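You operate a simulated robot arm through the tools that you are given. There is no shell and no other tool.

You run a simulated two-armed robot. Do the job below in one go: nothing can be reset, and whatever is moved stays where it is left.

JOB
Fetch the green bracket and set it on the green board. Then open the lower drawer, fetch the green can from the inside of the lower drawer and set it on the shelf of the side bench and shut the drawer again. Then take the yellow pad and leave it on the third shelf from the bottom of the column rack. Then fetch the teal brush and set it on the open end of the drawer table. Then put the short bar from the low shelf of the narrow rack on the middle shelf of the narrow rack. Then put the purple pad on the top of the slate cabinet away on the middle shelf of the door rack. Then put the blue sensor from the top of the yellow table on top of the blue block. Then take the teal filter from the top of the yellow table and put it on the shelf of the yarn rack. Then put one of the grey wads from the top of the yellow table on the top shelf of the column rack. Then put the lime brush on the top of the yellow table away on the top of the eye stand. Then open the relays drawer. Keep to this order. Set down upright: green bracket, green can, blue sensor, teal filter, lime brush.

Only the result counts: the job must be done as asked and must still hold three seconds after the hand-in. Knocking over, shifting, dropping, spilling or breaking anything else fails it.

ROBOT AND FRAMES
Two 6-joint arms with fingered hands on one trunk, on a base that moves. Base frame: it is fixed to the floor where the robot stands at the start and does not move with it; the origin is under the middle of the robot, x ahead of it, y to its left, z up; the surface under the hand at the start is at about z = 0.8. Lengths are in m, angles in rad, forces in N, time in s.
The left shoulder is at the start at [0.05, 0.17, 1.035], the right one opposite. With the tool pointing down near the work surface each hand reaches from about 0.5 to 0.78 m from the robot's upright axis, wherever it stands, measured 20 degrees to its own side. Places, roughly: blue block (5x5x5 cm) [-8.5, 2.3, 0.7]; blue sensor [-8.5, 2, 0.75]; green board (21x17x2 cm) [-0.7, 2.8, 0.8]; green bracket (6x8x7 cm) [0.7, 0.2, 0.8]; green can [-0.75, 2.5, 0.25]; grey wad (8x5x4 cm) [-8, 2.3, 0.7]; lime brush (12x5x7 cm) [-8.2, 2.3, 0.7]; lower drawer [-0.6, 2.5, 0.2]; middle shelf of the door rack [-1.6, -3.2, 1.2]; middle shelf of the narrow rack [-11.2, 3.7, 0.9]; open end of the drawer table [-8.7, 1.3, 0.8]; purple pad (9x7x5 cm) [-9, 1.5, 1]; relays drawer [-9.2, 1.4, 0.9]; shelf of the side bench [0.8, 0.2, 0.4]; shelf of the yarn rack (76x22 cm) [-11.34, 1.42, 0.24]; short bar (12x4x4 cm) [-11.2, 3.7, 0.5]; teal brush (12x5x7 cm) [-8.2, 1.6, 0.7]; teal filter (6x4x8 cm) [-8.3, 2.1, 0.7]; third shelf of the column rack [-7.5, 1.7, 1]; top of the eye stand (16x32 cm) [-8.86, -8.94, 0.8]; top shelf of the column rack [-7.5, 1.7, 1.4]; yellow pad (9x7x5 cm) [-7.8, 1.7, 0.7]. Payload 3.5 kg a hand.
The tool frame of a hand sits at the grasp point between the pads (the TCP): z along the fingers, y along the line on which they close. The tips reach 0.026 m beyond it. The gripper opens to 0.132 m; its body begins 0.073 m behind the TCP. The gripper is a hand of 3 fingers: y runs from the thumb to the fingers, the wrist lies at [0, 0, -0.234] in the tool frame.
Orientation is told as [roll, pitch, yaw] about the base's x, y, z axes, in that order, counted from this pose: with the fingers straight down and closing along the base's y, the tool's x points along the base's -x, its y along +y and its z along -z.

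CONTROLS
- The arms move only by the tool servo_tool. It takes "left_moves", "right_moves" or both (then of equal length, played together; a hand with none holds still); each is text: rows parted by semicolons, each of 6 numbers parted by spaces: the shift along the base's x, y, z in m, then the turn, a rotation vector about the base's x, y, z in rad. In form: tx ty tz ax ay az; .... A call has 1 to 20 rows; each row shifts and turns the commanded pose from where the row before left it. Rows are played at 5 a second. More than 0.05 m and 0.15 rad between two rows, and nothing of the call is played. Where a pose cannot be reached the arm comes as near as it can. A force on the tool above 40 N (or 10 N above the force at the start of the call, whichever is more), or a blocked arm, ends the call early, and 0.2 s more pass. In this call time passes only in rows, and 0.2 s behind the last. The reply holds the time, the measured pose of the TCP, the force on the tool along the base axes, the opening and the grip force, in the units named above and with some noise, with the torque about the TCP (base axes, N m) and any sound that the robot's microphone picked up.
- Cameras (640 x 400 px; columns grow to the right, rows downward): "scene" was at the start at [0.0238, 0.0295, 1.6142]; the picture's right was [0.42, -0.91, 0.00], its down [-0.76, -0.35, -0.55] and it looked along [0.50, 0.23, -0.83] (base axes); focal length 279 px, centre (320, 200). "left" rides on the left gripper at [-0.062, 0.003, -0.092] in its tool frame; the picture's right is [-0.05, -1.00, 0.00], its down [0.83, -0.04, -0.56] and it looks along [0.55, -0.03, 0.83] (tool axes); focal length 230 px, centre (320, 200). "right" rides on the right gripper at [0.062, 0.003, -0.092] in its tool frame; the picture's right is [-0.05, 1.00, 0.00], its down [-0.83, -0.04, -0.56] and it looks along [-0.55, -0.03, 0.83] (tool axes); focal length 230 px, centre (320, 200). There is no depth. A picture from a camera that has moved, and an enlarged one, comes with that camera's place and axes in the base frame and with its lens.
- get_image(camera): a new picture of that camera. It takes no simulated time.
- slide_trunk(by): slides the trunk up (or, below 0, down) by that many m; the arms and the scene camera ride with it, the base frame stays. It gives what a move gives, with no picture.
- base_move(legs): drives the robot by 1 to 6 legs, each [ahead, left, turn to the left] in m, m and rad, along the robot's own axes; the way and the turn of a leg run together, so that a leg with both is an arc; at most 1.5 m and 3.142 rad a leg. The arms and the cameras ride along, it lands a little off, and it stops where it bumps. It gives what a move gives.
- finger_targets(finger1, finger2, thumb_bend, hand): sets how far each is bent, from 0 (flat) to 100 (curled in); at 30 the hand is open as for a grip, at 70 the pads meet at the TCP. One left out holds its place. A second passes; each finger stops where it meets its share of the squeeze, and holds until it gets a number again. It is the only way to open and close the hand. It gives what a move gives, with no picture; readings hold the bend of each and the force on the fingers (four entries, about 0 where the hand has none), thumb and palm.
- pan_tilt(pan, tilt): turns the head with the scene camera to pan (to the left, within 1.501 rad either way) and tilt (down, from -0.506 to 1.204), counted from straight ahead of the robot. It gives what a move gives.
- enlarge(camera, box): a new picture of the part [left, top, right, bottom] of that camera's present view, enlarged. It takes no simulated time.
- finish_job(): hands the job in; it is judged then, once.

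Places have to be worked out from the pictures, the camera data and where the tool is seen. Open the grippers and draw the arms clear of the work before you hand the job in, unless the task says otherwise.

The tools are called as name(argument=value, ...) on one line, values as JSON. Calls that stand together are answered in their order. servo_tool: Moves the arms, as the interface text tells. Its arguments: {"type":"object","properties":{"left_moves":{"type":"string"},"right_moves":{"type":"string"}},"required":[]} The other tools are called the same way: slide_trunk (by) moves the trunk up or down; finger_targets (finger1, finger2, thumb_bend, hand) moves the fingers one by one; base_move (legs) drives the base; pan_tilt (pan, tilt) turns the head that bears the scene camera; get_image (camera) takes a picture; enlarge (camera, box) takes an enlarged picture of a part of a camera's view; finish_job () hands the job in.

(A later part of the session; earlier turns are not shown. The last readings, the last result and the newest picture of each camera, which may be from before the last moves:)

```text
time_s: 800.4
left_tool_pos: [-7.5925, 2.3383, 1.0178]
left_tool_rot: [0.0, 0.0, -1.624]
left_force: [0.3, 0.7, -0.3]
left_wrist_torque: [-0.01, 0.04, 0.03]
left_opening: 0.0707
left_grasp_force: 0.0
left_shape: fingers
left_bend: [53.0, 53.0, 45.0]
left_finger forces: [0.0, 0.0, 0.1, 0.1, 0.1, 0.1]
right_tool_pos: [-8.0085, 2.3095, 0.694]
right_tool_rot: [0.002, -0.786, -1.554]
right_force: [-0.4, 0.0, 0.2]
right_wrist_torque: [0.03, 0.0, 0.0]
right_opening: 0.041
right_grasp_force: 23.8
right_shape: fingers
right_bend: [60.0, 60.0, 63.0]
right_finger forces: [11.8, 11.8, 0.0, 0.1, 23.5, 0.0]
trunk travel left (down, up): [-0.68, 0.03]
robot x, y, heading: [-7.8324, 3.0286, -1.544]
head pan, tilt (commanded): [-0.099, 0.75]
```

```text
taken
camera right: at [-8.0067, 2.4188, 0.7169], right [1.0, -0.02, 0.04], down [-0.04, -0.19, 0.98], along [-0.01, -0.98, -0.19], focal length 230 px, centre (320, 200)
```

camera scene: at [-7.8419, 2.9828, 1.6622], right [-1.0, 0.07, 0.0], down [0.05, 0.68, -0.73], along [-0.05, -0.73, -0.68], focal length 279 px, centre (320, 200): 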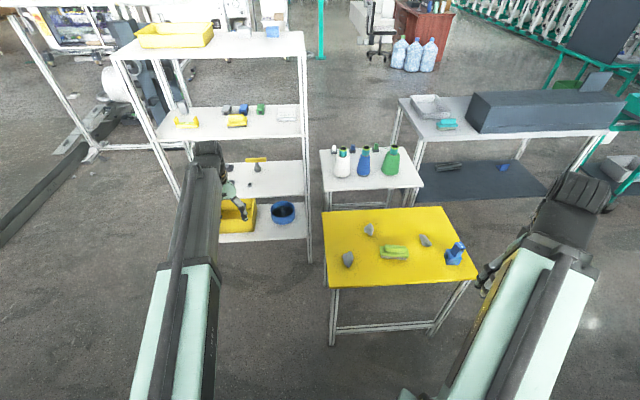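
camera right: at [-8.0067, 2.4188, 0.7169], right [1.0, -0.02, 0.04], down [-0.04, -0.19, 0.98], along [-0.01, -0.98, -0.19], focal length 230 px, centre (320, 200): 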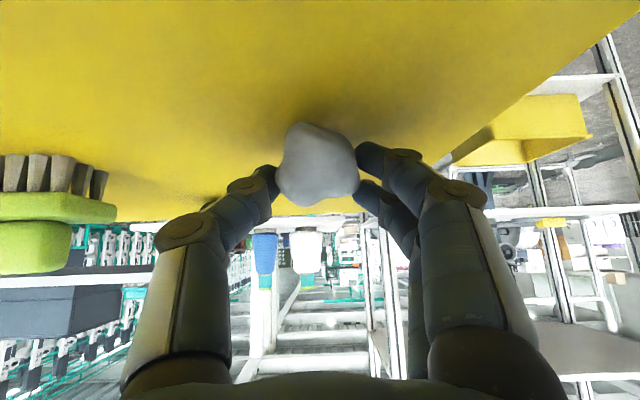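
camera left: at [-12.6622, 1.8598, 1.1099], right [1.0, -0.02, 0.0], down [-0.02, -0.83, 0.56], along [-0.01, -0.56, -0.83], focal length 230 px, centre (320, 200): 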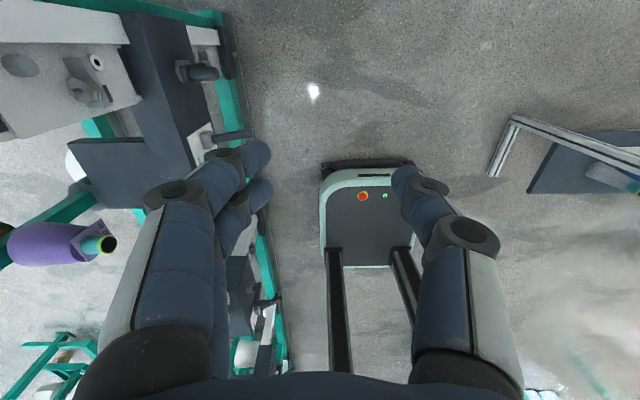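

Wad gripped (24 N). I lift it while tucking the left arm back out of the way.

servo_tool(right_moves="0 0 0.03 0 0 0;0 0 0.045 0 0 0;0 0 0.045 0 0 0;0 0 0.045 0 0 0;0 0 0.045 0 0 0;0 0 0.045 0 0 0;0 0 0.045 0 0 0", left_moves="0.022 0.039 0.0143 0 0 0;0.022 0.039 0.0143 0 0 0;0.022 0.039 0.0143 0 0 0;0.022 0.039 0.0143 0 0 0;0.022 0.039 0.0143 0 0 0;0.022 0.039 0.0143 0 0 0;0.022 0.039 0.0143 0 0 0")

slide_trunk(by=0.03)

servo_tool(right_moves="0 0.009 0.042 0 0 0;0 0.009 0.042 0 0 0;0 0.009 0.042 0 0 0;0 0.009 0.042 0 0 0;0 0.009 0.042 0 0 0;0 0.009 0.042 0 0 0;0 0.009 0.042 0 0 0;0 0.009 0.042 0 0 0;0 0.009 0.042 0 0 0;0 0.009 0.042 0 0 0")

get_image(camera="right")

```text
time_s: 802.0
left_tool_pos: [-7.4362, 2.6134, 1.1196]
left_tool_rot: [-0.003, 0.001, -1.625]
left_force: [0.8, -0.1, 0.6]
left_wrist_torque: [-0.04, 0.01, 0.03]
left_opening: 0.0708
left_grasp_force: 0.1
left_shape: fingers
left_bend: [53.0, 53.0, 45.0]
left_finger forces: [0.0, 0.0, 0.1, 0.0, 0.1, 0.0]
right_tool_pos: [-8.0087, 2.3099, 0.9952]
right_tool_rot: [0.002, -0.787, -1.553]
right_force: [0.3, -0.4, 1.6]
right_wrist_torque: [-0.01, 0.01, 0.0]
right_opening: 0.0412
right_grasp_force: 23.5
right_shape: fingers
right_bend: [60.0, 60.0, 63.0]
right_finger forces: [11.7, 11.8, 0.0, 0.0, 23.5, 0.0]
trunk travel left (down, up): [-0.68, 0.03]
robot x, y, heading: [-7.8359, 3.0241, -1.546]
head pan, tilt (commanded): [-0.099, 0.75]
```

```text
time_s: 802.8
left_tool_pos: [-7.4369, 2.612, 1.1481]
left_tool_rot: [0.001, 0.0, -1.623]
left_force: [0.3, 0.9, 0.4]
left_wrist_torque: [0.0, -0.01, -0.01]
left_opening: 0.0707
left_grasp_force: 0.0
left_shape: fingers
left_bend: [53.0, 53.0, 45.0]
left_finger forces: [0.1, 0.0, 0.1, 0.1, 0.1, 0.0]
right_tool_pos: [-8.0082, 2.3096, 1.025]
right_tool_rot: [0.001, -0.787, -1.555]
right_force: [0.1, 0.3, -0.4]
right_wrist_torque: [0.0, -0.01, -0.02]
right_opening: 0.041
right_grasp_force: 23.9
right_shape: fingers
right_bend: [60.0, 60.0, 63.0]
right_finger forces: [11.6, 11.8, 0.1, 0.0, 23.6, 0.0]
trunk travel left (down, up): [-0.71, 0.0]
robot x, y, heading: [-7.8368, 3.0229, -1.547]
head pan, tilt (commanded): [-0.099, 0.75]
```

```text
time_s: 805.0
left_tool_pos: [-7.4358, 2.611, 1.1487]
left_tool_rot: [0.001, 0.0, -1.623]
left_force: [-0.1, 0.0, 0.2]
left_wrist_torque: [0.02, 0.01, 0.0]
left_opening: 0.071
left_grasp_force: 0.1
left_shape: fingers
left_bend: [53.0, 53.0, 45.0]
left_finger forces: [0.1, 0.1, 0.0, 0.1, 0.1, 0.1]
right_tool_pos: [-8.0089, 2.3973, 1.4466]
right_tool_rot: [0.001, -0.787, -1.554]
right_force: [-1.0, 1.0, -0.5]
right_wrist_torque: [0.0, -0.03, 0.03]
right_opening: 0.0411
right_grasp_force: 23.3
right_shape: fingers
right_bend: [60.0, 60.0, 63.0]
right_finger forces: [11.7, 11.7, 0.0, 0.0, 23.5, 0.1]
trunk travel left (down, up): [-0.71, 0.0]
robot x, y, heading: [-7.8358, 3.0261, -1.539]
head pan, tilt (commanded): [-0.099, 0.75]
```

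```text
taken
camera right: at [-8.0069, 2.5079, 1.4679], right [1.0, -0.02, 0.04], down [-0.04, -0.19, 0.98], along [-0.01, -0.98, -0.2], focal length 230 px, centre (320, 200)
```

right: 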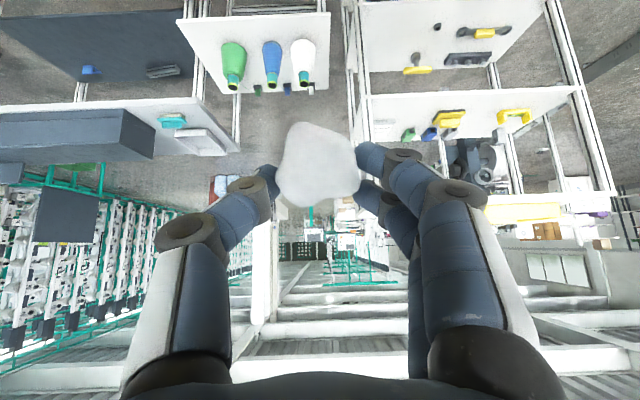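

Wad is at z≈1.45. I move the base left and forward toward the column rack's +y side, then check the top shelf.

servo_tool(right_moves="0 0 0.02 0 0 0")

base_move(legs=[[0, 0, -0.031], [0, 0.378, 0], [0.4, 0, 0]])

pan_tilt(pan=-0.1, tilt=0.5)

get_image(camera="scene")

```text
time_s: 805.4
left_tool_pos: [-7.4362, 2.6113, 1.1479]
left_tool_rot: [0.001, -0.001, -1.623]
left_force: [-0.5, -0.3, 0.3]
left_wrist_torque: [0.0, 0.02, -0.02]
left_opening: 0.0707
left_grasp_force: 0.1
left_shape: fingers
left_bend: [53.0, 53.0, 45.0]
left_finger forces: [0.0, 0.0, 0.1, 0.0, 0.0, 0.1]
right_tool_pos: [-8.008, 2.398, 1.4653]
right_tool_rot: [0.002, -0.787, -1.553]
right_force: [-0.2, -0.2, 0.1]
right_wrist_torque: [0.01, -0.04, 0.01]
right_opening: 0.0412
right_grasp_force: 24.1
right_shape: fingers
right_bend: [60.0, 60.0, 63.0]
right_finger forces: [11.7, 11.8, 0.0, 0.0, 23.4, 0.0]
trunk travel left (down, up): [-0.71, 0.0]
robot x, y, heading: [-7.8366, 3.0223, -1.547]
head pan, tilt (commanded): [-0.099, 0.75]
```

```text
time_s: 810.2
left_tool_pos: [-7.0779, 2.193, 1.1475]
left_tool_rot: [0.0, -0.001, -1.666]
left_force: [-0.5, -0.3, 0.5]
left_wrist_torque: [-0.01, 0.02, 0.01]
left_opening: 0.0707
left_grasp_force: 0.2
left_shape: fingers
left_bend: [53.0, 53.0, 45.0]
left_finger forces: [0.0, 0.1, 0.0, 0.0, 0.1, 0.0]
right_tool_pos: [-7.6573, 2.003, 1.464]
right_tool_rot: [0.001, -0.786, -1.595]
right_force: [-0.7, -0.3, -0.8]
right_wrist_torque: [0.0, 0.0, 0.02]
right_opening: 0.041
right_grasp_force: 23.3
right_shape: fingers
right_bend: [60.0, 60.0, 63.0]
right_finger forces: [11.8, 11.7, 0.1, 0.1, 23.5, 0.0]
trunk travel left (down, up): [-0.71, 0.0]
robot x, y, heading: [-7.4553, 2.6219, -1.586]
head pan, tilt (commanded): [-0.099, 0.75]
```

```text
time_s: 811.0
left_tool_pos: [-7.0775, 2.1928, 1.1466]
left_tool_rot: [0.0, 0.0, -1.665]
left_force: [1.0, 0.0, -1.4]
left_wrist_torque: [-0.03, 0.02, -0.02]
left_opening: 0.0704
left_grasp_force: 0.1
left_shape: fingers
left_bend: [53.0, 53.0, 45.0]
left_finger forces: [0.1, 0.0, 0.0, 0.0, 0.0, 0.0]
right_tool_pos: [-7.6564, 2.0034, 1.4648]
right_tool_rot: [0.001, -0.787, -1.596]
right_force: [0.3, -0.4, -0.1]
right_wrist_torque: [0.01, -0.02, 0.0]
right_opening: 0.041
right_grasp_force: 24.1
right_shape: fingers
right_bend: [60.0, 60.0, 63.0]
right_finger forces: [11.7, 11.8, 0.1, 0.0, 23.5, 0.0]
trunk travel left (down, up): [-0.71, 0.0]
robot x, y, heading: [-7.4588, 2.6227, -1.585]
head pan, tilt (commanded): [-0.099, 0.499]
```

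```text
taken
camera scene: at [-7.4674, 2.5724, 1.7141], right [-0.99, 0.11, 0.0], down [0.05, 0.48, -0.88], along [-0.1, -0.87, -0.48], focal length 279 px, centre (320, 200)
```

scene: 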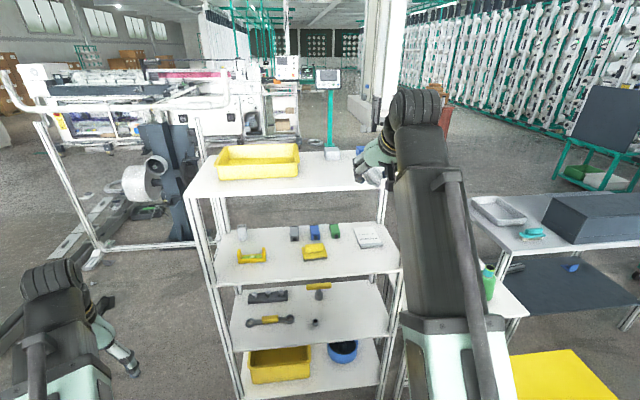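

The free strip on the top shelf is at y≈1.72–1.88, x≈-7.85..-7.52 (blocks at y≈1.66, tray at x>-7.49). Driving 0.2 m forward to bring the wad over (-7.66, 1.80).

base_move(legs=[[0.2, 0, 0.014]])

get_image(camera="scene")

get_image(camera="right")

```text
time_s: 812.6
left_tool_pos: [-7.0747, 1.9947, 1.147]
left_tool_rot: [0.0, 0.002, -1.651]
left_force: [0.3, -0.4, 0.4]
left_wrist_torque: [0.04, 0.0, 0.01]
left_opening: 0.0708
left_grasp_force: 0.1
left_shape: fingers
left_bend: [53.0, 53.0, 45.0]
left_finger forces: [0.1, 0.0, 0.0, 0.0, 0.1, 0.1]
right_tool_pos: [-7.6502, 1.7991, 1.4653]
right_tool_rot: [0.002, -0.785, -1.583]
right_force: [0.3, -0.5, -0.6]
right_wrist_torque: [0.01, 0.02, 0.0]
right_opening: 0.0409
right_grasp_force: 23.7
right_shape: fingers
right_bend: [60.0, 60.0, 63.0]
right_finger forces: [11.8, 11.8, 0.0, 0.0, 23.5, 0.0]
trunk travel left (down, up): [-0.71, 0.0]
robot x, y, heading: [-7.4596, 2.4196, -1.578]
head pan, tilt (commanded): [-0.099, 0.499]
```

```text
taken
camera scene: at [-7.4687, 2.3694, 1.7141], right [-0.99, 0.1, 0.0], down [0.05, 0.48, -0.88], along [-0.09, -0.87, -0.48], focal length 279 px, centre (320, 200)
```

scene: 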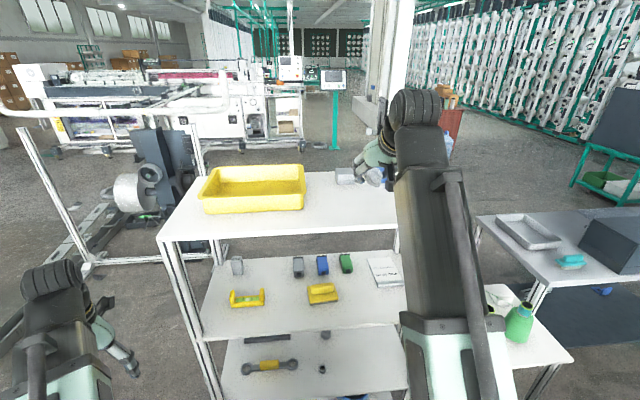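

```text
taken
camera right: at [-7.6469, 1.9077, 1.4867], right [1.0, -0.05, 0.04], down [-0.05, -0.19, 0.98], along [-0.04, -0.98, -0.2], focal length 230 px, centre (320, 200)
```

right: 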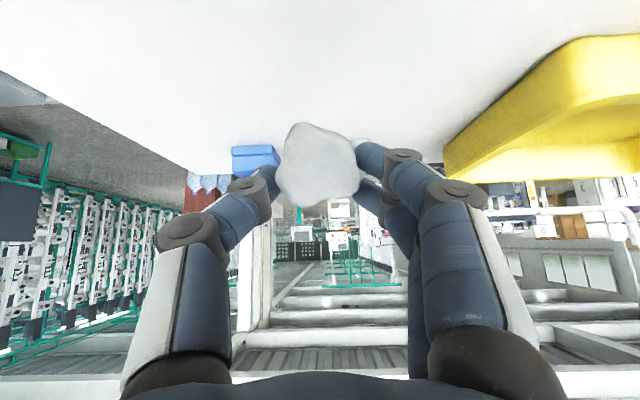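

Wad is above the free strip. Lowering in steps until contact.

servo_tool(right_moves="0 0.003 -0.02 0 0 0;0 0 -0.012 0 0 0;0 0 -0.006 0 0 0")

servo_tool(right_moves="0 0 -0.004 0 0 0;0 0 -0.004 0 0 0")

```text
time_s: 813.4
left_tool_pos: [-7.0738, 1.9959, 1.1489]
left_tool_rot: [0.001, -0.001, -1.651]
left_force: [0.0, -0.5, 0.0]
left_wrist_torque: [0.02, 0.0, 0.02]
left_opening: 0.0707
left_grasp_force: 0.1
left_shape: fingers
left_bend: [53.0, 53.0, 45.0]
left_finger forces: [0.0, 0.1, 0.0, 0.0, 0.0, 0.1]
right_tool_pos: [-7.6529, 1.8037, 1.4275]
right_tool_rot: [0.002, -0.787, -1.583]
right_force: [-0.2, 0.3, 0.6]
right_wrist_torque: [0.03, -0.02, -0.03]
right_opening: 0.0412
right_grasp_force: 24.1
right_shape: fingers
right_bend: [60.0, 60.0, 63.0]
right_finger forces: [11.6, 11.8, 0.0, 0.0, 23.5, 0.0]
trunk travel left (down, up): [-0.71, 0.0]
robot x, y, heading: [-7.4598, 2.4188, -1.577]
head pan, tilt (commanded): [-0.099, 0.499]
```

```text
time_s: 814.0
left_tool_pos: [-7.0745, 1.9963, 1.1492]
left_tool_rot: [-0.002, 0.0, -1.652]
left_force: [0.0, -0.8, 0.0]
left_wrist_torque: [0.04, 0.03, 0.01]
left_opening: 0.0706
left_grasp_force: 0.0
left_shape: fingers
left_bend: [53.0, 53.0, 45.0]
left_finger forces: [0.0, 0.1, 0.0, 0.0, 0.1, 0.0]
right_tool_pos: [-7.6526, 1.8036, 1.4195]
right_tool_rot: [0.0, -0.785, -1.583]
right_force: [0.2, 0.4, -0.7]
right_wrist_torque: [0.02, 0.01, -0.02]
right_opening: 0.0411
right_grasp_force: 23.8
right_shape: fingers
right_bend: [60.0, 60.0, 63.0]
right_finger forces: [11.7, 11.8, 0.0, 0.1, 23.5, 0.0]
trunk travel left (down, up): [-0.71, 0.0]
robot x, y, heading: [-7.4616, 2.4233, -1.573]
head pan, tilt (commanded): [-0.099, 0.499]
```

Not in contact yet at 1.42. Continuing with 4 mm steps.

servo_tool(right_moves="0 0 -0.004 0 0 0;0 0 -0.004 0 0 0")

get_image(camera="right")

```text
time_s: 814.6
left_tool_pos: [-7.0756, 1.9961, 1.1477]
left_tool_rot: [0.0, 0.001, -1.652]
left_force: [-0.4, 0.5, -0.6]
left_wrist_torque: [0.01, 0.01, 0.01]
left_opening: 0.0705
left_grasp_force: 0.0
left_shape: fingers
left_bend: [53.0, 53.0, 45.0]
left_finger forces: [0.1, 0.0, 0.0, 0.0, 0.0, 0.1]
right_tool_pos: [-7.6521, 1.8035, 1.4113]
right_tool_rot: [0.001, -0.786, -1.583]
right_force: [-0.1, 0.7, -0.4]
right_wrist_torque: [-0.02, -0.02, -0.02]
right_opening: 0.0411
right_grasp_force: 23.8
right_shape: fingers
right_bend: [60.0, 60.0, 63.0]
right_finger forces: [11.8, 11.9, 0.0, 0.0, 23.6, 0.1]
trunk travel left (down, up): [-0.71, 0.0]
robot x, y, heading: [-7.459, 2.4217, -1.575]
head pan, tilt (commanded): [-0.099, 0.499]
```

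```text
taken
camera right: at [-7.6475, 1.9129, 1.4335], right [1.0, -0.05, 0.04], down [-0.05, -0.19, 0.98], along [-0.04, -0.98, -0.19], focal length 230 px, centre (320, 200)
```

right: 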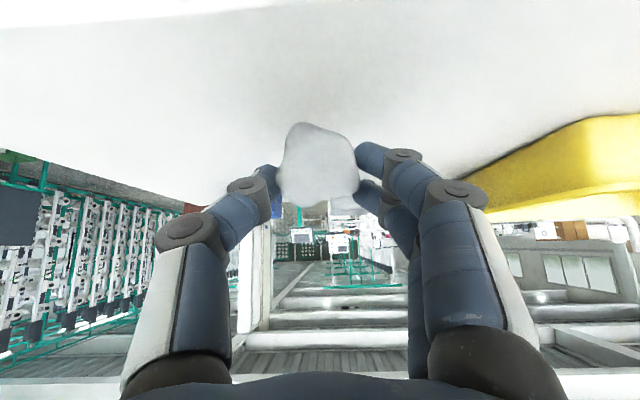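

Continuing down.

servo_tool(right_moves="0 0 -0.004 0 0 0;0 0 -0.004 0 0 0")

servo_tool(right_moves="0 0 -0.004 0 0 0;0 0 -0.003 0 0 0")

```text
time_s: 815.2
left_tool_pos: [-7.0741, 1.9963, 1.1481]
left_tool_rot: [0.0, 0.001, -1.653]
left_force: [-0.1, 0.6, 0.4]
left_wrist_torque: [0.02, 0.01, 0.02]
left_opening: 0.0708
left_grasp_force: 0.1
left_shape: fingers
left_bend: [53.0, 53.0, 45.0]
left_finger forces: [0.0, 0.1, 0.0, 0.0, 0.1, 0.1]
right_tool_pos: [-7.6516, 1.8032, 1.4036]
right_tool_rot: [0.0, -0.788, -1.582]
right_force: [-0.5, -0.1, -1.2]
right_wrist_torque: [0.02, -0.02, -0.03]
right_opening: 0.0412
right_grasp_force: 23.6
right_shape: fingers
right_bend: [60.0, 60.0, 63.0]
right_finger forces: [11.8, 11.8, 0.1, 0.0, 23.5, 0.0]
trunk travel left (down, up): [-0.71, 0.0]
robot x, y, heading: [-7.4577, 2.4236, -1.573]
head pan, tilt (commanded): [-0.099, 0.499]
```

```text
time_s: 815.8
left_tool_pos: [-7.0744, 1.9955, 1.1484]
left_tool_rot: [0.001, -0.001, -1.653]
left_force: [-0.4, 0.3, -0.2]
left_wrist_torque: [0.0, -0.02, 0.0]
left_opening: 0.0705
left_grasp_force: 0.0
left_shape: fingers
left_bend: [53.0, 53.0, 45.0]
left_finger forces: [0.1, 0.0, 0.0, 0.0, 0.0, 0.0]
right_tool_pos: [-7.651, 1.8038, 1.3971]
right_tool_rot: [0.002, -0.788, -1.584]
right_force: [0.6, 0.0, 0.3]
right_wrist_torque: [-0.02, 0.0, 0.0]
right_opening: 0.0412
right_grasp_force: 23.4
right_shape: fingers
right_bend: [60.0, 60.0, 63.0]
right_finger forces: [11.7, 11.8, 0.0, 0.1, 23.6, 0.0]
trunk travel left (down, up): [-0.71, 0.0]
robot x, y, heading: [-7.4604, 2.4236, -1.575]
head pan, tilt (commanded): [-0.099, 0.499]
```

servo_tool(right_moves="0 0 -0.003 0 0 0;0 0 -0.003 0 0 0")

get_image(camera="right")

enlarge(camera="scene", box=[300, 130, 460, 250])

```text
time_s: 816.4
left_tool_pos: [-7.0748, 1.9964, 1.1486]
left_tool_rot: [-0.001, 0.0, -1.651]
left_force: [0.4, 0.1, 0.3]
left_wrist_torque: [-0.02, -0.01, 0.01]
left_opening: 0.0706
left_grasp_force: 0.0
left_shape: fingers
left_bend: [53.0, 53.0, 45.0]
left_finger forces: [0.0, 0.1, 0.1, 0.0, 0.0, 0.0]
right_tool_pos: [-7.6509, 1.804, 1.3933]
right_tool_rot: [0.003, -0.793, -1.584]
right_force: [-1.1, -0.9, 14.5]
right_wrist_torque: [-0.24, -0.18, -0.05]
right_opening: 0.0411
right_grasp_force: 27.9
right_shape: fingers
right_bend: [60.0, 60.0, 63.0]
right_finger forces: [20.4, 11.6, 0.1, 0.0, 24.2, 0.1]
trunk travel left (down, up): [-0.71, 0.0]
robot x, y, heading: [-7.4574, 2.42, -1.577]
head pan, tilt (commanded): [-0.099, 0.499]
```

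```text
taken
camera right: at [-7.6464, 1.9127, 1.4146], right [1.0, -0.05, 0.04], down [-0.05, -0.19, 0.98], along [-0.04, -0.98, -0.19], focal length 230 px, centre (320, 200)
```

right: 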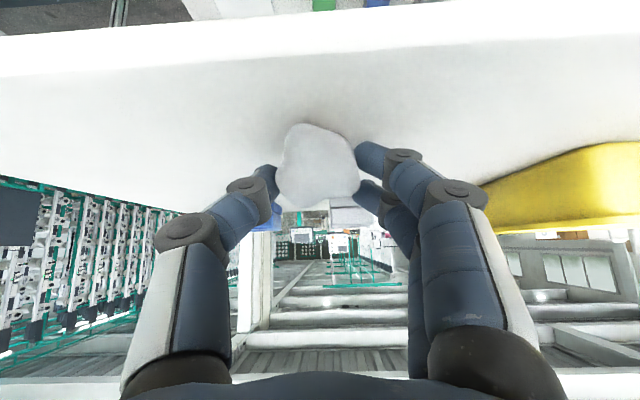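

```text
3.33 times, centred on (380, 190) of scene
camera zoom: at [-7.4683, 2.3725, 1.7145], right [-0.99, 0.1, 0.0], down [0.05, 0.48, -0.88], along [-0.09, -0.87, -0.48], focal length 930 px, centre (120, 233)
```

zoom: 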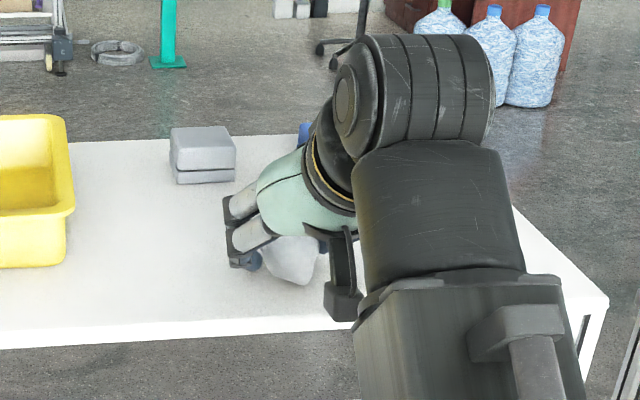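

Contact with the top shelf (14 N). Easing slightly and releasing the wad.

servo_tool(right_moves="0 0 0.003 0 0 0")

finger_targets(hand="right", finger1=48, finger2=48, thumb_bend=50)

get_image(camera="right")

```text
time_s: 816.8
left_tool_pos: [-7.0736, 1.9962, 1.1473]
left_tool_rot: [0.0, -0.001, -1.651]
left_force: [1.1, -0.6, -0.3]
left_wrist_torque: [-0.02, 0.04, -0.02]
left_opening: 0.0707
left_grasp_force: 0.0
left_shape: fingers
left_bend: [53.0, 53.0, 45.0]
left_finger forces: [0.0, 0.1, 0.0, 0.0, 0.0, 0.0]
right_tool_pos: [-7.6516, 1.8032, 1.3934]
right_tool_rot: [0.002, -0.784, -1.583]
right_force: [-0.8, -1.0, 6.3]
right_wrist_torque: [-0.15, 0.0, -0.05]
right_opening: 0.041
right_grasp_force: 25.6
right_shape: fingers
right_bend: [60.0, 60.0, 63.0]
right_finger forces: [14.2, 11.6, 0.0, 0.0, 24.0, 0.0]
trunk travel left (down, up): [-0.71, 0.0]
robot x, y, heading: [-7.4568, 2.4246, -1.576]
head pan, tilt (commanded): [-0.099, 0.499]
```

```text
time_s: 817.8
left_tool_pos: [-7.0749, 1.9968, 1.1484]
left_tool_rot: [0.001, 0.0, -1.652]
left_force: [-0.1, -0.9, 0.6]
left_wrist_torque: [-0.01, -0.02, 0.0]
left_opening: 0.0709
left_grasp_force: 0.1
left_shape: fingers
left_bend: [53.0, 53.0, 45.0]
left_finger forces: [0.0, 0.0, 0.1, 0.1, 0.0, 0.0]
right_tool_pos: [-7.6506, 1.8038, 1.3946]
right_tool_rot: [0.001, -0.786, -1.583]
right_force: [-2.4, -0.1, 8.0]
right_wrist_torque: [-0.06, -0.24, -0.04]
right_opening: 0.0638
right_grasp_force: 4.2
right_shape: fingers
right_bend: [53.0, 48.0, 50.0]
right_finger forces: [8.3, 0.0, 0.0, 0.1, 0.0, 0.0]
trunk travel left (down, up): [-0.71, 0.0]
robot x, y, heading: [-7.4558, 2.4202, -1.568]
head pan, tilt (commanded): [-0.099, 0.499]
```

```text
taken
camera right: at [-7.6467, 1.9127, 1.416], right [1.0, -0.05, 0.04], down [-0.05, -0.19, 0.98], along [-0.04, -0.98, -0.19], focal length 230 px, centre (320, 200)
```

right: 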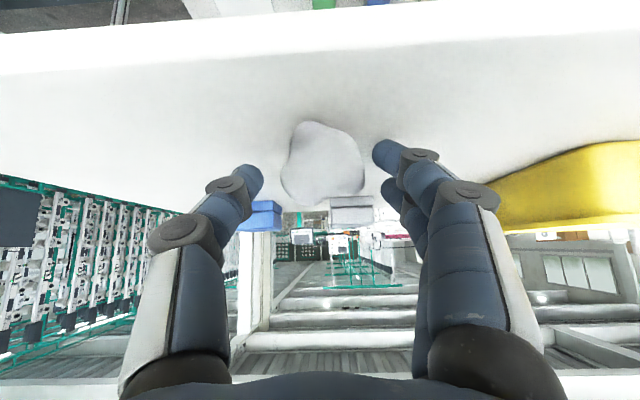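

The wad sits on the top shelf. Raising the hand and backing away.

servo_tool(right_moves="0 0 0.015 0 0 0;0 0 0.025 0 0 0;0 0.01 0.03 0 0 0;0 0.02 0.01 0 0 0")

base_move(legs=[[-0.5, 0, 0]])

get_image(camera="scene")

```text
time_s: 818.8
left_tool_pos: [-7.075, 1.9968, 1.1476]
left_tool_rot: [0.0, 0.0, -1.654]
left_force: [0.5, 0.3, -0.5]
left_wrist_torque: [0.0, -0.01, -0.01]
left_opening: 0.0708
left_grasp_force: 0.1
left_shape: fingers
left_bend: [53.0, 53.0, 45.0]
left_finger forces: [0.0, 0.0, 0.0, 0.0, 0.1, 0.0]
right_tool_pos: [-7.6518, 1.8342, 1.4745]
right_tool_rot: [0.002, -0.787, -1.584]
right_force: [-0.1, 0.4, 0.3]
right_wrist_torque: [0.0, 0.02, -0.01]
right_opening: 0.0704
right_grasp_force: 0.1
right_shape: fingers
right_bend: [48.0, 48.0, 50.0]
right_finger forces: [0.1, 0.0, 0.1, 0.0, 0.1, 0.0]
trunk travel left (down, up): [-0.71, 0.0]
robot x, y, heading: [-7.4565, 2.4237, -1.576]
head pan, tilt (commanded): [-0.099, 0.499]
```

```text
time_s: 821.8
left_tool_pos: [-7.0705, 2.5009, 1.1487]
left_tool_rot: [-0.001, 0.0, -1.641]
left_force: [-0.3, -0.2, -1.0]
left_wrist_torque: [-0.02, 0.01, 0.03]
left_opening: 0.0711
left_grasp_force: 0.0
left_shape: fingers
left_bend: [53.0, 53.0, 45.0]
left_finger forces: [0.0, 0.0, 0.0, 0.0, 0.0, 0.1]
right_tool_pos: [-7.645, 2.3323, 1.4733]
right_tool_rot: [0.002, -0.786, -1.569]
right_force: [-0.4, 0.1, 1.3]
right_wrist_torque: [-0.05, 0.01, -0.01]
right_opening: 0.0705
right_grasp_force: 0.1
right_shape: fingers
right_bend: [48.0, 48.0, 50.0]
right_finger forces: [0.0, 0.1, 0.0, 0.0, 0.0, 0.0]
trunk travel left (down, up): [-0.71, 0.0]
robot x, y, heading: [-7.461, 2.9232, -1.564]
head pan, tilt (commanded): [-0.099, 0.499]
```

```text
taken
camera scene: at [-7.4695, 2.8719, 1.7142], right [-1.0, 0.09, 0.0], down [0.04, 0.48, -0.88], along [-0.08, -0.87, -0.48], focal length 279 px, centre (320, 200)
```

scene: 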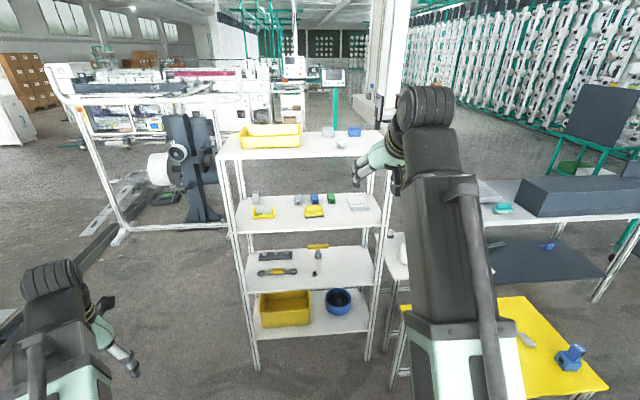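

The wad is on the top shelf. Now the lime brush. I bring the right arm back to a compact pose and turn the left hand so that it will close across the brush's handle.

servo_tool(right_moves="-0.014 0.014 -0.042 0.112 0 0;-0.014 0.014 -0.042 0.112 0 0;-0.014 0.014 -0.042 0.112 0 0;-0.014 0.014 -0.042 0.112 0 0;-0.014 0.014 -0.042 0.112 0 0;-0.014 0.014 -0.042 0.112 0 0;-0.014 0.014 -0.042 0.112 0 0;0 0 0 0 0 0;0 0 0 0 0 0;0 0 0 0 0 0;0 0 0 0 0 0", left_moves="0 0 0 0 0 -0.1357;0 0 0 0 0 -0.1357;0 0 0 0 0 -0.1357;0 0 0 0 0 -0.1357;0 0 0 0 0 -0.1357;0 0 0 0 0 -0.1357;0 0 0 0 0 -0.1357;0 0 0 0 0 -0.1357;0 0 0 0 0 -0.1357;0 0 0 0 0 -0.1357;0 0 0 0 0 -0.1357")

finger_targets(hand="right", finger1=70, finger2=70, thumb_bend=70)

```text
time_s: 824.2
left_tool_pos: [-7.0684, 2.5008, 1.1481]
left_tool_rot: [-0.002, 0.002, -3.135]
left_force: [-0.8, -0.4, -0.6]
left_wrist_torque: [0.01, -0.03, 0.01]
left_opening: 0.0709
left_grasp_force: 0.1
left_shape: fingers
left_bend: [53.0, 53.0, 45.0]
left_finger forces: [0.1, 0.0, 0.0, 0.0, 0.1, 0.0]
right_tool_pos: [-7.7445, 2.4285, 1.1812]
right_tool_rot: [0.0, -0.002, -1.571]
right_force: [-0.1, 0.7, 0.3]
right_wrist_torque: [0.0, 0.02, -0.01]
right_opening: 0.0705
right_grasp_force: 0.0
right_shape: fingers
right_bend: [48.0, 48.0, 50.0]
right_finger forces: [0.0, 0.0, 0.0, 0.1, 0.1, 0.1]
trunk travel left (down, up): [-0.71, 0.0]
robot x, y, heading: [-7.4584, 2.9235, -1.565]
head pan, tilt (commanded): [-0.099, 0.499]
```

```text
time_s: 825.2
left_tool_pos: [-7.07, 2.5011, 1.1482]
left_tool_rot: [0.001, 0.0, -3.133]
left_force: [-0.6, -0.2, -0.4]
left_wrist_torque: [0.04, -0.03, 0.02]
left_opening: 0.0705
left_grasp_force: 0.0
left_shape: fingers
left_bend: [53.0, 53.0, 45.0]
left_finger forces: [0.0, 0.0, 0.1, 0.0, 0.1, 0.0]
right_tool_pos: [-7.7445, 2.4292, 1.1803]
right_tool_rot: [0.003, -0.001, -1.572]
right_force: [0.1, 0.1, 0.1]
right_wrist_torque: [-0.02, -0.01, 0.0]
right_opening: 0.0063
right_grasp_force: 0.2
right_shape: fingers
right_bend: [70.0, 70.0, 70.0]
right_finger forces: [0.0, 0.0, 0.0, 0.0, 0.1, 0.1]
trunk travel left (down, up): [-0.71, 0.0]
robot x, y, heading: [-7.4595, 2.9192, -1.561]
head pan, tilt (commanded): [-0.099, 0.499]
```

Strafing right so the left hand can reach the lime brush, then looking from the hand camera.

base_move(legs=[[0, -0.95, -0.008]])

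servo_tool(left_moves="-0.03 -0.03 -0.02 0 0 0;-0.03 -0.03 -0.02 0 0 0;-0.03 -0.03 -0.02 0 0 0;-0.03 -0.03 -0.02 0 0 0;-0.03 -0.03 -0.02 0 0 0;-0.03 -0.025 -0.02 0 0 0")

get_image(camera="left")

```text
time_s: 830.1
left_tool_pos: [-8.0324, 2.4941, 1.1483]
left_tool_rot: [0.0, -0.001, 3.13]
left_force: [0.4, 0.2, 0.1]
left_wrist_torque: [-0.03, -0.01, -0.01]
left_opening: 0.0706
left_grasp_force: 0.1
left_shape: fingers
left_bend: [53.0, 53.0, 45.0]
left_finger forces: [0.0, 0.0, 0.0, 0.0, 0.0, 0.1]
right_tool_pos: [-8.7089, 2.4341, 1.1807]
right_tool_rot: [0.004, -0.003, -1.59]
right_force: [0.2, -0.1, 0.1]
right_wrist_torque: [-0.01, 0.01, 0.01]
right_opening: 0.0062
right_grasp_force: 0.1
right_shape: fingers
right_bend: [70.0, 70.0, 70.0]
right_finger forces: [0.0, 0.0, 0.0, 0.0, 0.1, 0.0]
trunk travel left (down, up): [-0.71, 0.0]
robot x, y, heading: [-8.4143, 2.9228, -1.585]
head pan, tilt (commanded): [-0.099, 0.499]
```

```text
time_s: 831.5
left_tool_pos: [-8.2154, 2.3179, 1.0276]
left_tool_rot: [0.0, 0.001, 3.129]
left_force: [-1.0, -0.5, 0.8]
left_wrist_torque: [-0.01, 0.03, 0.0]
left_opening: 0.0708
left_grasp_force: 0.0
left_shape: fingers
left_bend: [53.0, 53.0, 45.0]
left_finger forces: [0.0, 0.0, 0.0, 0.1, 0.0, 0.0]
right_tool_pos: [-8.7093, 2.4345, 1.1804]
right_tool_rot: [0.002, -0.002, -1.59]
right_force: [-0.4, 0.0, -0.5]
right_wrist_torque: [-0.02, 0.01, -0.04]
right_opening: 0.0063
right_grasp_force: 0.0
right_shape: fingers
right_bend: [70.0, 70.0, 70.0]
right_finger forces: [0.1, 0.0, 0.0, 0.1, 0.1, 0.0]
trunk travel left (down, up): [-0.71, 0.0]
robot x, y, heading: [-8.4132, 2.9228, -1.585]
head pan, tilt (commanded): [-0.099, 0.499]
```

```text
taken
camera left: at [-8.2762, 2.3159, 1.1208], right [-0.04, 1.0, 0.0], down [0.83, 0.03, 0.56], along [0.55, 0.02, -0.83], focal length 230 px, centre (320, 200)
```

left: 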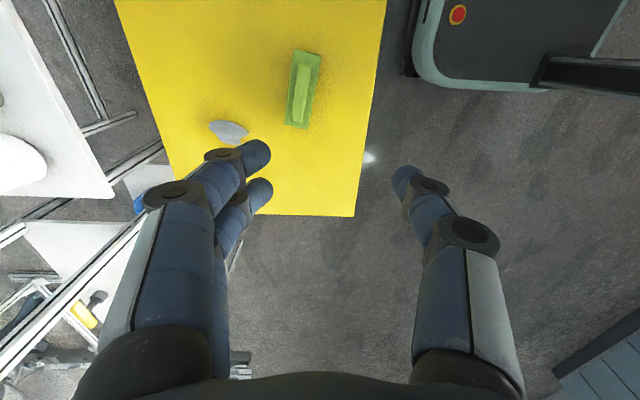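

Zooming in on the brush for alignment.

enlarge(camera="left", box=[240, 30, 380, 150])

```text
3.33 times, centred on (310, 90) of left
camera zoom: at [-8.2762, 2.3159, 1.1208], right [-0.04, 1.0, 0.0], down [0.83, 0.03, 0.56], along [0.55, 0.02, -0.83], focal length 767 px, centre (353, 567)
```

zoom: 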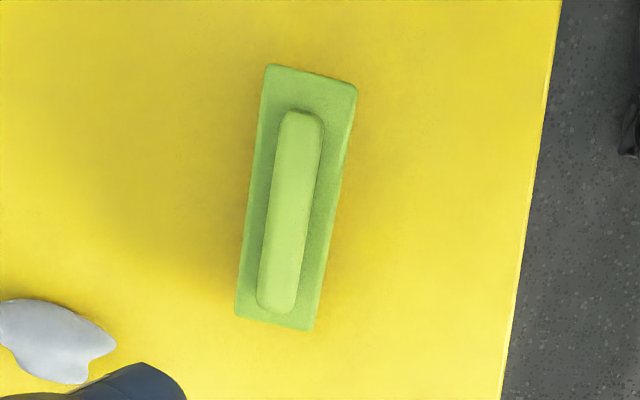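

Handle centre (-8.214, 2.288), yaw ≈-0.17. I align and descend partway.

servo_tool(left_moves="0.0007 -0.015 -0.03 0 0 -0.08;0.0007 -0.015 -0.03 0 0 -0.076;0 0 -0.045 0 0 0;0 0 -0.045 0 0 0;0 0 -0.045 0 0 0")

get_image(camera="left")

```text
time_s: 832.7
left_tool_pos: [-8.2126, 2.2872, 0.8321]
left_tool_rot: [0.001, -0.001, 2.974]
left_force: [0.4, -0.3, 0.1]
left_wrist_torque: [-0.01, -0.03, -0.01]
left_opening: 0.0707
left_grasp_force: 0.1
left_shape: fingers
left_bend: [53.0, 53.0, 45.0]
left_finger forces: [0.0, 0.0, 0.1, 0.1, 0.0, 0.1]
right_tool_pos: [-8.7083, 2.4336, 1.1805]
right_tool_rot: [0.003, -0.003, -1.589]
right_force: [1.0, -0.2, 0.0]
right_wrist_torque: [0.01, 0.0, 0.01]
right_opening: 0.0062
right_grasp_force: 0.0
right_shape: fingers
right_bend: [70.0, 70.0, 70.0]
right_finger forces: [0.0, 0.0, 0.0, 0.0, 0.1, 0.0]
trunk travel left (down, up): [-0.71, 0.0]
robot x, y, heading: [-8.4207, 2.9202, -1.581]
head pan, tilt (commanded): [-0.099, 0.499]
```

```text
taken
camera left: at [-8.2738, 2.2951, 0.9246], right [0.12, 0.99, 0.0], down [0.83, -0.1, 0.56], along [0.55, -0.06, -0.83], focal length 230 px, centre (320, 200)
```

left: 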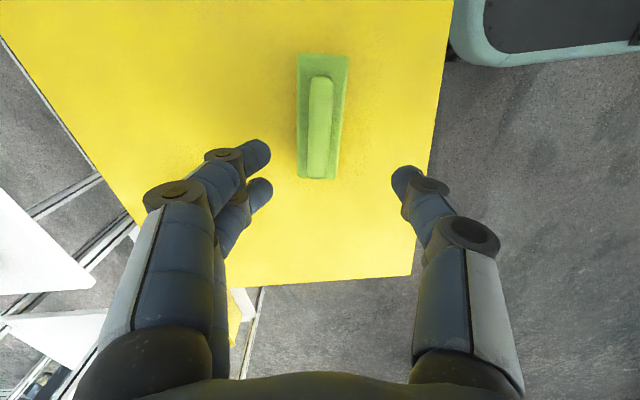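

Well aligned. Descending to TCP z≈0.728 and closing.

servo_tool(left_moves="0.006 -0.001 -0.04 0 0 0;0 0 -0.04 0 0 0;0 0 -0.023 0 0 0")

get_image(camera="left")

```text
time_s: 833.5
left_tool_pos: [-8.2069, 2.2876, 0.7294]
left_tool_rot: [-0.001, 0.001, 2.973]
left_force: [0.0, 0.0, -0.7]
left_wrist_torque: [0.02, -0.03, 0.01]
left_opening: 0.0707
left_grasp_force: 0.1
left_shape: fingers
left_bend: [53.0, 53.0, 45.0]
left_finger forces: [0.0, 0.0, 0.0, 0.0, 0.0, 0.0]
right_tool_pos: [-8.7093, 2.4354, 1.1804]
right_tool_rot: [0.002, -0.001, -1.589]
right_force: [0.0, -0.3, 0.3]
right_wrist_torque: [-0.01, -0.01, -0.03]
right_opening: 0.0062
right_grasp_force: 0.0
right_shape: fingers
right_bend: [70.0, 70.0, 70.0]
right_finger forces: [0.1, 0.0, 0.1, 0.0, 0.1, 0.0]
trunk travel left (down, up): [-0.71, 0.0]
robot x, y, heading: [-8.414, 2.9145, -1.576]
head pan, tilt (commanded): [-0.099, 0.499]
```

```text
taken
camera left: at [-8.2676, 2.2942, 0.8216], right [0.12, 0.99, 0.0], down [0.83, -0.1, 0.56], along [0.55, -0.06, -0.83], focal length 230 px, centre (320, 200)
```

left: 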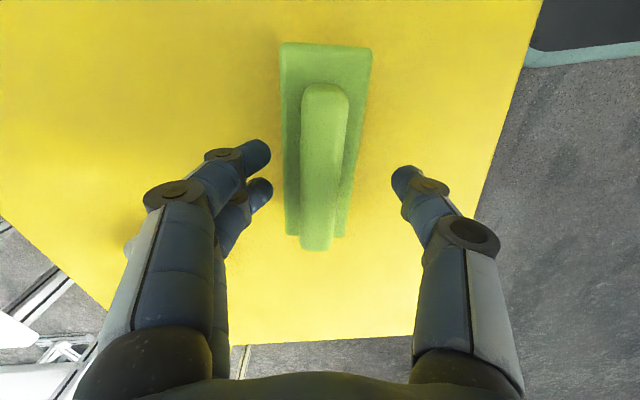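

Closing on the handle.

finger_targets(hand="left", finger1=78, finger2=78, thumb_bend=78)

get_image(camera="left")

```text
time_s: 834.5
left_tool_pos: [-8.2078, 2.2881, 0.7296]
left_tool_rot: [0.0, 0.001, 2.973]
left_force: [-0.2, 0.8, -1.1]
left_wrist_torque: [0.0, 0.01, 0.04]
left_opening: 0.0181
left_grasp_force: 21.1
left_shape: fingers
left_bend: [75.0, 75.0, 66.0]
left_finger forces: [10.2, 10.3, 0.0, 0.0, 20.6, 0.1]
right_tool_pos: [-8.7086, 2.4337, 1.1812]
right_tool_rot: [0.001, -0.003, -1.591]
right_force: [0.7, -0.6, 0.4]
right_wrist_torque: [0.01, 0.02, 0.0]
right_opening: 0.0063
right_grasp_force: 0.1
right_shape: fingers
right_bend: [70.0, 70.0, 70.0]
right_finger forces: [0.0, 0.1, 0.1, 0.0, 0.0, 0.0]
trunk travel left (down, up): [-0.71, 0.0]
robot x, y, heading: [-8.4151, 2.9232, -1.579]
head pan, tilt (commanded): [-0.099, 0.499]
```

```text
taken
camera left: at [-8.2677, 2.2943, 0.8221], right [0.12, 0.99, 0.0], down [0.83, -0.1, 0.56], along [0.55, -0.06, -0.83], focal length 230 px, centre (320, 200)
```

left: 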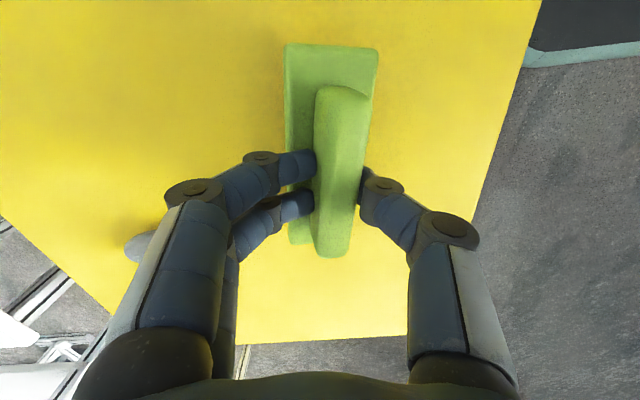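

Brush gripped (21 N). Lifting it, then starting the long route to the eye stand: first east behind the rack, then round it.

servo_tool(left_moves="0 0 0.03 0 0 0;0 0 0.045 0 0 0;0 0 0.045 0 0 0;0 0 0.045 0 0 0;0 0 0.045 0 0 0;0 0 0.045 0 0 0;0 0 0.045 0 0 0")

base_move(legs=[[-0.2, 0, 0.009], [0, 1.1, 0], [0, 1.05, 0], [0, 0, -1.571]])

get_image(camera="left")

pan_tilt(pan=0.6, tilt=0.45)

get_image(camera="scene")

```text
time_s: 836.1
left_tool_pos: [-8.2059, 2.287, 1.0308]
left_tool_rot: [-0.001, -0.001, 2.973]
left_force: [0.3, -0.4, -1.0]
left_wrist_torque: [0.02, 0.0, 0.01]
left_opening: 0.0183
left_grasp_force: 20.7
left_shape: fingers
left_bend: [75.0, 75.0, 66.0]
left_finger forces: [10.2, 10.3, 0.0, 0.0, 20.8, 0.0]
right_tool_pos: [-8.7089, 2.434, 1.1814]
right_tool_rot: [0.001, -0.005, -1.589]
right_force: [-0.1, 0.8, 0.9]
right_wrist_torque: [0.02, 0.04, 0.0]
right_opening: 0.0058
right_grasp_force: 0.0
right_shape: fingers
right_bend: [70.0, 70.0, 70.0]
right_finger forces: [0.0, 0.0, 0.0, 0.2, 0.0, 0.0]
trunk travel left (down, up): [-0.71, 0.0]
robot x, y, heading: [-8.4205, 2.9211, -1.584]
head pan, tilt (commanded): [-0.099, 0.499]
```

```text
time_s: 851.9
left_tool_pos: [-6.8932, 2.9428, 1.03]
left_tool_rot: [-0.002, 0.002, 1.408]
left_force: [0.3, -1.0, -2.0]
left_wrist_torque: [0.02, -0.03, -0.02]
left_opening: 0.0177
left_grasp_force: 19.6
left_shape: fingers
left_bend: [75.0, 75.0, 66.0]
left_finger forces: [9.8, 10.0, 0.0, 0.1, 20.1, 0.1]
right_tool_pos: [-6.7494, 3.4472, 1.18]
right_tool_rot: [0.002, -0.003, 3.127]
right_force: [-0.4, 0.5, -0.2]
right_wrist_torque: [0.0, -0.01, 0.02]
right_opening: 0.006
right_grasp_force: 0.0
right_shape: fingers
right_bend: [70.0, 70.0, 70.0]
right_finger forces: [0.1, 0.0, 0.1, 0.1, 0.1, 0.0]
trunk travel left (down, up): [-0.71, 0.0]
robot x, y, heading: [-6.2571, 3.1532, 3.136]
head pan, tilt (commanded): [-0.099, 0.499]
```

```text
taken
camera left: at [-6.8865, 3.0042, 1.1236], right [0.99, -0.11, 0.0], down [-0.09, -0.83, 0.56], along [-0.06, -0.55, -0.83], focal length 230 px, centre (320, 200)
```

left: 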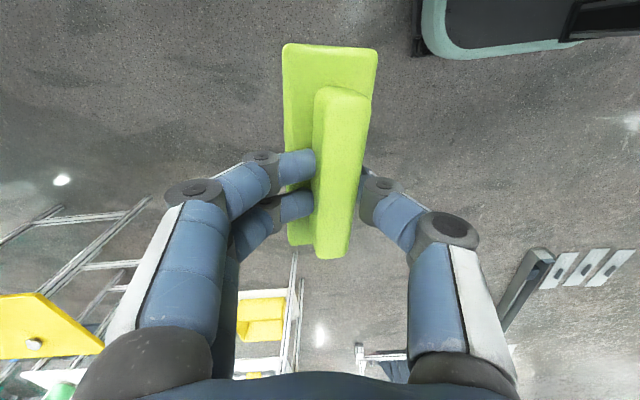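

```text
time_s: 852.9
left_tool_pos: [-6.8941, 2.9424, 1.0308]
left_tool_rot: [0.001, 0.001, 1.407]
left_force: [0.2, -0.4, -1.5]
left_wrist_torque: [0.01, 0.01, 0.03]
left_opening: 0.0178
left_grasp_force: 20.3
left_shape: fingers
left_bend: [75.0, 75.0, 66.0]
left_finger forces: [9.8, 10.1, 0.0, 0.0, 20.2, 0.1]
right_tool_pos: [-6.7488, 3.448, 1.1807]
right_tool_rot: [0.002, -0.002, 3.127]
right_force: [-0.4, 0.5, -0.5]
right_wrist_torque: [-0.02, -0.01, -0.03]
right_opening: 0.0061
right_grasp_force: 0.0
right_shape: fingers
right_bend: [70.0, 70.0, 70.0]
right_finger forces: [0.0, 0.0, 0.0, 0.1, 0.0, 0.0]
trunk travel left (down, up): [-0.71, 0.0]
robot x, y, heading: [-6.261, 3.1583, 3.139]
head pan, tilt (commanded): [0.6, 0.45]
```

```text
taken
camera scene: at [-6.2966, 3.105, 1.7186], right [-0.56, 0.83, 0.0], down [0.36, 0.24, -0.9], along [-0.75, -0.5, -0.44], focal length 279 px, centre (320, 200)
```

scene: 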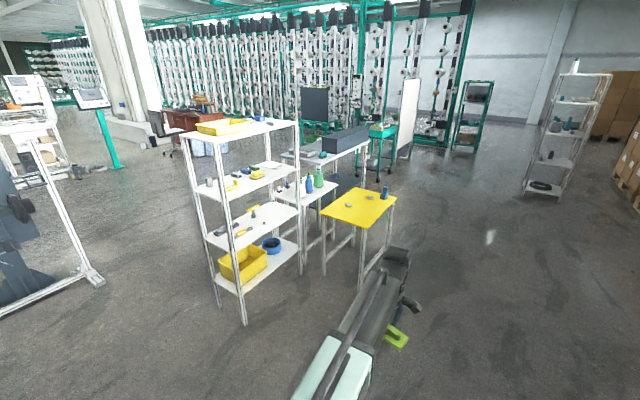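

Strafing left (-y) past the rack's end at a safe distance.

base_move(legs=[[0, 1.1, 0], [0, 1.02, 0]])

get_image(camera="scene")

```text
time_s: 863.3
left_tool_pos: [-6.9222, 0.8537, 1.0311]
left_tool_rot: [0.001, 0.0, 1.394]
left_force: [0.1, -0.3, -1.3]
left_wrist_torque: [0.01, 0.02, 0.0]
left_opening: 0.0175
left_grasp_force: 20.2
left_shape: fingers
left_bend: [75.0, 75.0, 66.0]
left_finger forces: [9.6, 9.9, 0.0, 0.0, 20.1, 0.0]
right_tool_pos: [-6.7702, 1.3549, 1.1792]
right_tool_rot: [0.001, -0.003, 3.114]
right_force: [-0.5, 0.3, -0.1]
right_wrist_torque: [0.02, 0.03, -0.04]
right_opening: 0.0059
right_grasp_force: 0.0
right_shape: fingers
right_bend: [70.0, 70.0, 70.0]
right_finger forces: [0.0, 0.1, 0.0, 0.0, 0.0, 0.1]
trunk travel left (down, up): [-0.71, 0.0]
robot x, y, heading: [-6.2842, 1.0627, 3.124]
head pan, tilt (commanded): [0.6, 0.45]
```

```text
taken
camera scene: at [-6.322, 1.0062, 1.7186], right [-0.55, 0.84, 0.0], down [0.36, 0.24, -0.9], along [-0.75, -0.49, -0.44], focal length 279 px, centre (320, 200)
```

scene: 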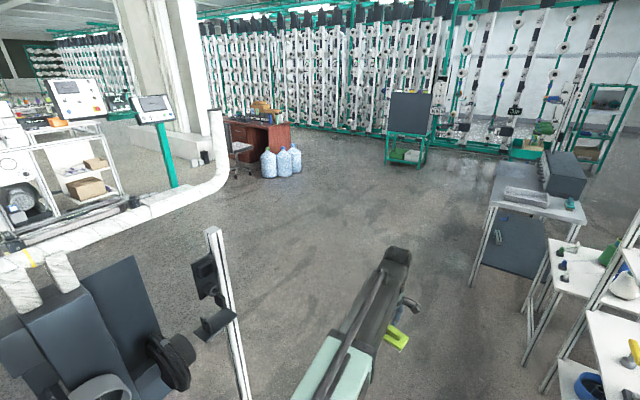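

Open floor lies ahead-left. I drive forward to x≈-7.75, then turn left to face -y and look for the way south.

base_move(legs=[[1.0, 0, 0.017], [0.45, 0, 0], [0, 0, 1.571]])

pan_tilt(pan=0.0, tilt=0.2)

get_image(camera="scene")

```text
time_s: 874.6
left_tool_pos: [-7.512, 0.4562, 1.0319]
left_tool_rot: [0.0, 0.001, 2.969]
left_force: [0.3, 0.2, -2.2]
left_wrist_torque: [-0.01, 0.0, 0.0]
left_opening: 0.0173
left_grasp_force: 19.3
left_shape: fingers
left_bend: [75.0, 75.0, 67.0]
left_finger forces: [9.5, 9.7, 0.0, 0.0, 19.5, 0.0]
right_tool_pos: [-8.0137, 0.6063, 1.182]
right_tool_rot: [0.003, -0.001, -1.598]
right_force: [-0.2, -0.3, 0.0]
right_wrist_torque: [-0.01, -0.01, 0.0]
right_opening: 0.006
right_grasp_force: 0.1
right_shape: fingers
right_bend: [70.0, 70.0, 70.0]
right_finger forces: [0.0, 0.0, 0.0, 0.0, 0.1, 0.0]
trunk travel left (down, up): [-0.71, 0.0]
robot x, y, heading: [-7.72, 1.0929, -1.592]
head pan, tilt (commanded): [0.6, 0.45]
```

```text
time_s: 875.6
left_tool_pos: [-7.5123, 0.456, 1.0312]
left_tool_rot: [0.0, -0.001, 2.967]
left_force: [-0.3, -0.4, -1.6]
left_wrist_torque: [-0.01, 0.01, 0.0]
left_opening: 0.0175
left_grasp_force: 19.5
left_shape: fingers
left_bend: [75.0, 75.0, 67.0]
left_finger forces: [9.5, 9.6, 0.1, 0.1, 19.5, 0.0]
right_tool_pos: [-8.0124, 0.6064, 1.18]
right_tool_rot: [0.003, 0.0, -1.596]
right_force: [-0.7, -0.2, -0.7]
right_wrist_torque: [0.01, -0.02, -0.01]
right_opening: 0.0058
right_grasp_force: 0.1
right_shape: fingers
right_bend: [70.0, 70.0, 70.0]
right_finger forces: [0.1, 0.1, 0.0, 0.0, 0.0, 0.1]
trunk travel left (down, up): [-0.71, 0.0]
robot x, y, heading: [-7.7162, 1.0933, -1.593]
head pan, tilt (commanded): [0.0, 0.201]
```

```text
taken
camera scene: at [-7.7182, 1.0389, 1.7418], right [-1.0, 0.02, 0.0], down [0.0, 0.2, -0.98], along [-0.02, -0.98, -0.2], focal length 279 px, centre (320, 200)
```

scene: 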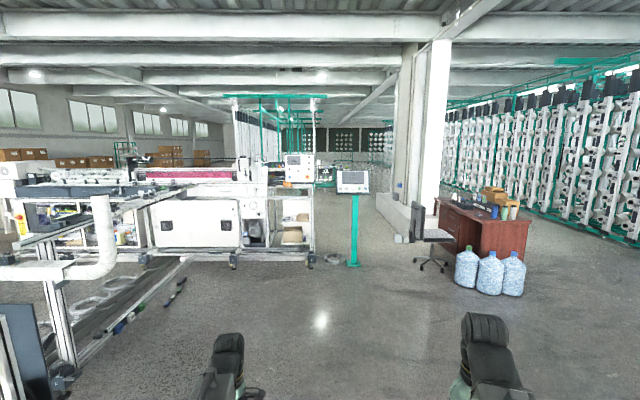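

There is a passage between the teal console post and the chair/pillar. Zooming in on it.

enlarge(camera="scene", box=[220, 110, 460, 280])

```text
2.35 times, centred on (340, 195) of scene
camera zoom: at [-7.7182, 1.0389, 1.7418], right [-1.0, 0.02, 0.0], down [0.0, 0.2, -0.98], along [-0.02, -0.98, -0.2], focal length 657 px, centre (273, 212)
```

zoom: 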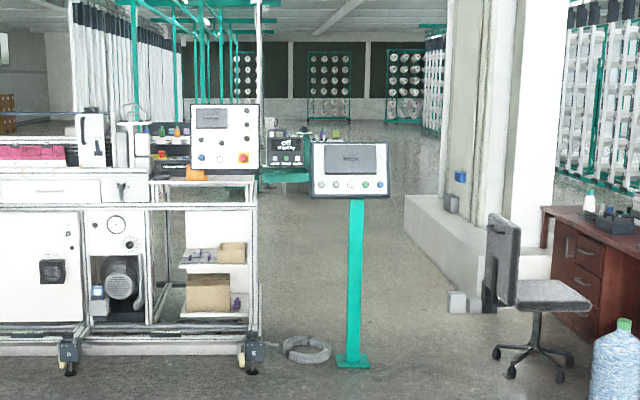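

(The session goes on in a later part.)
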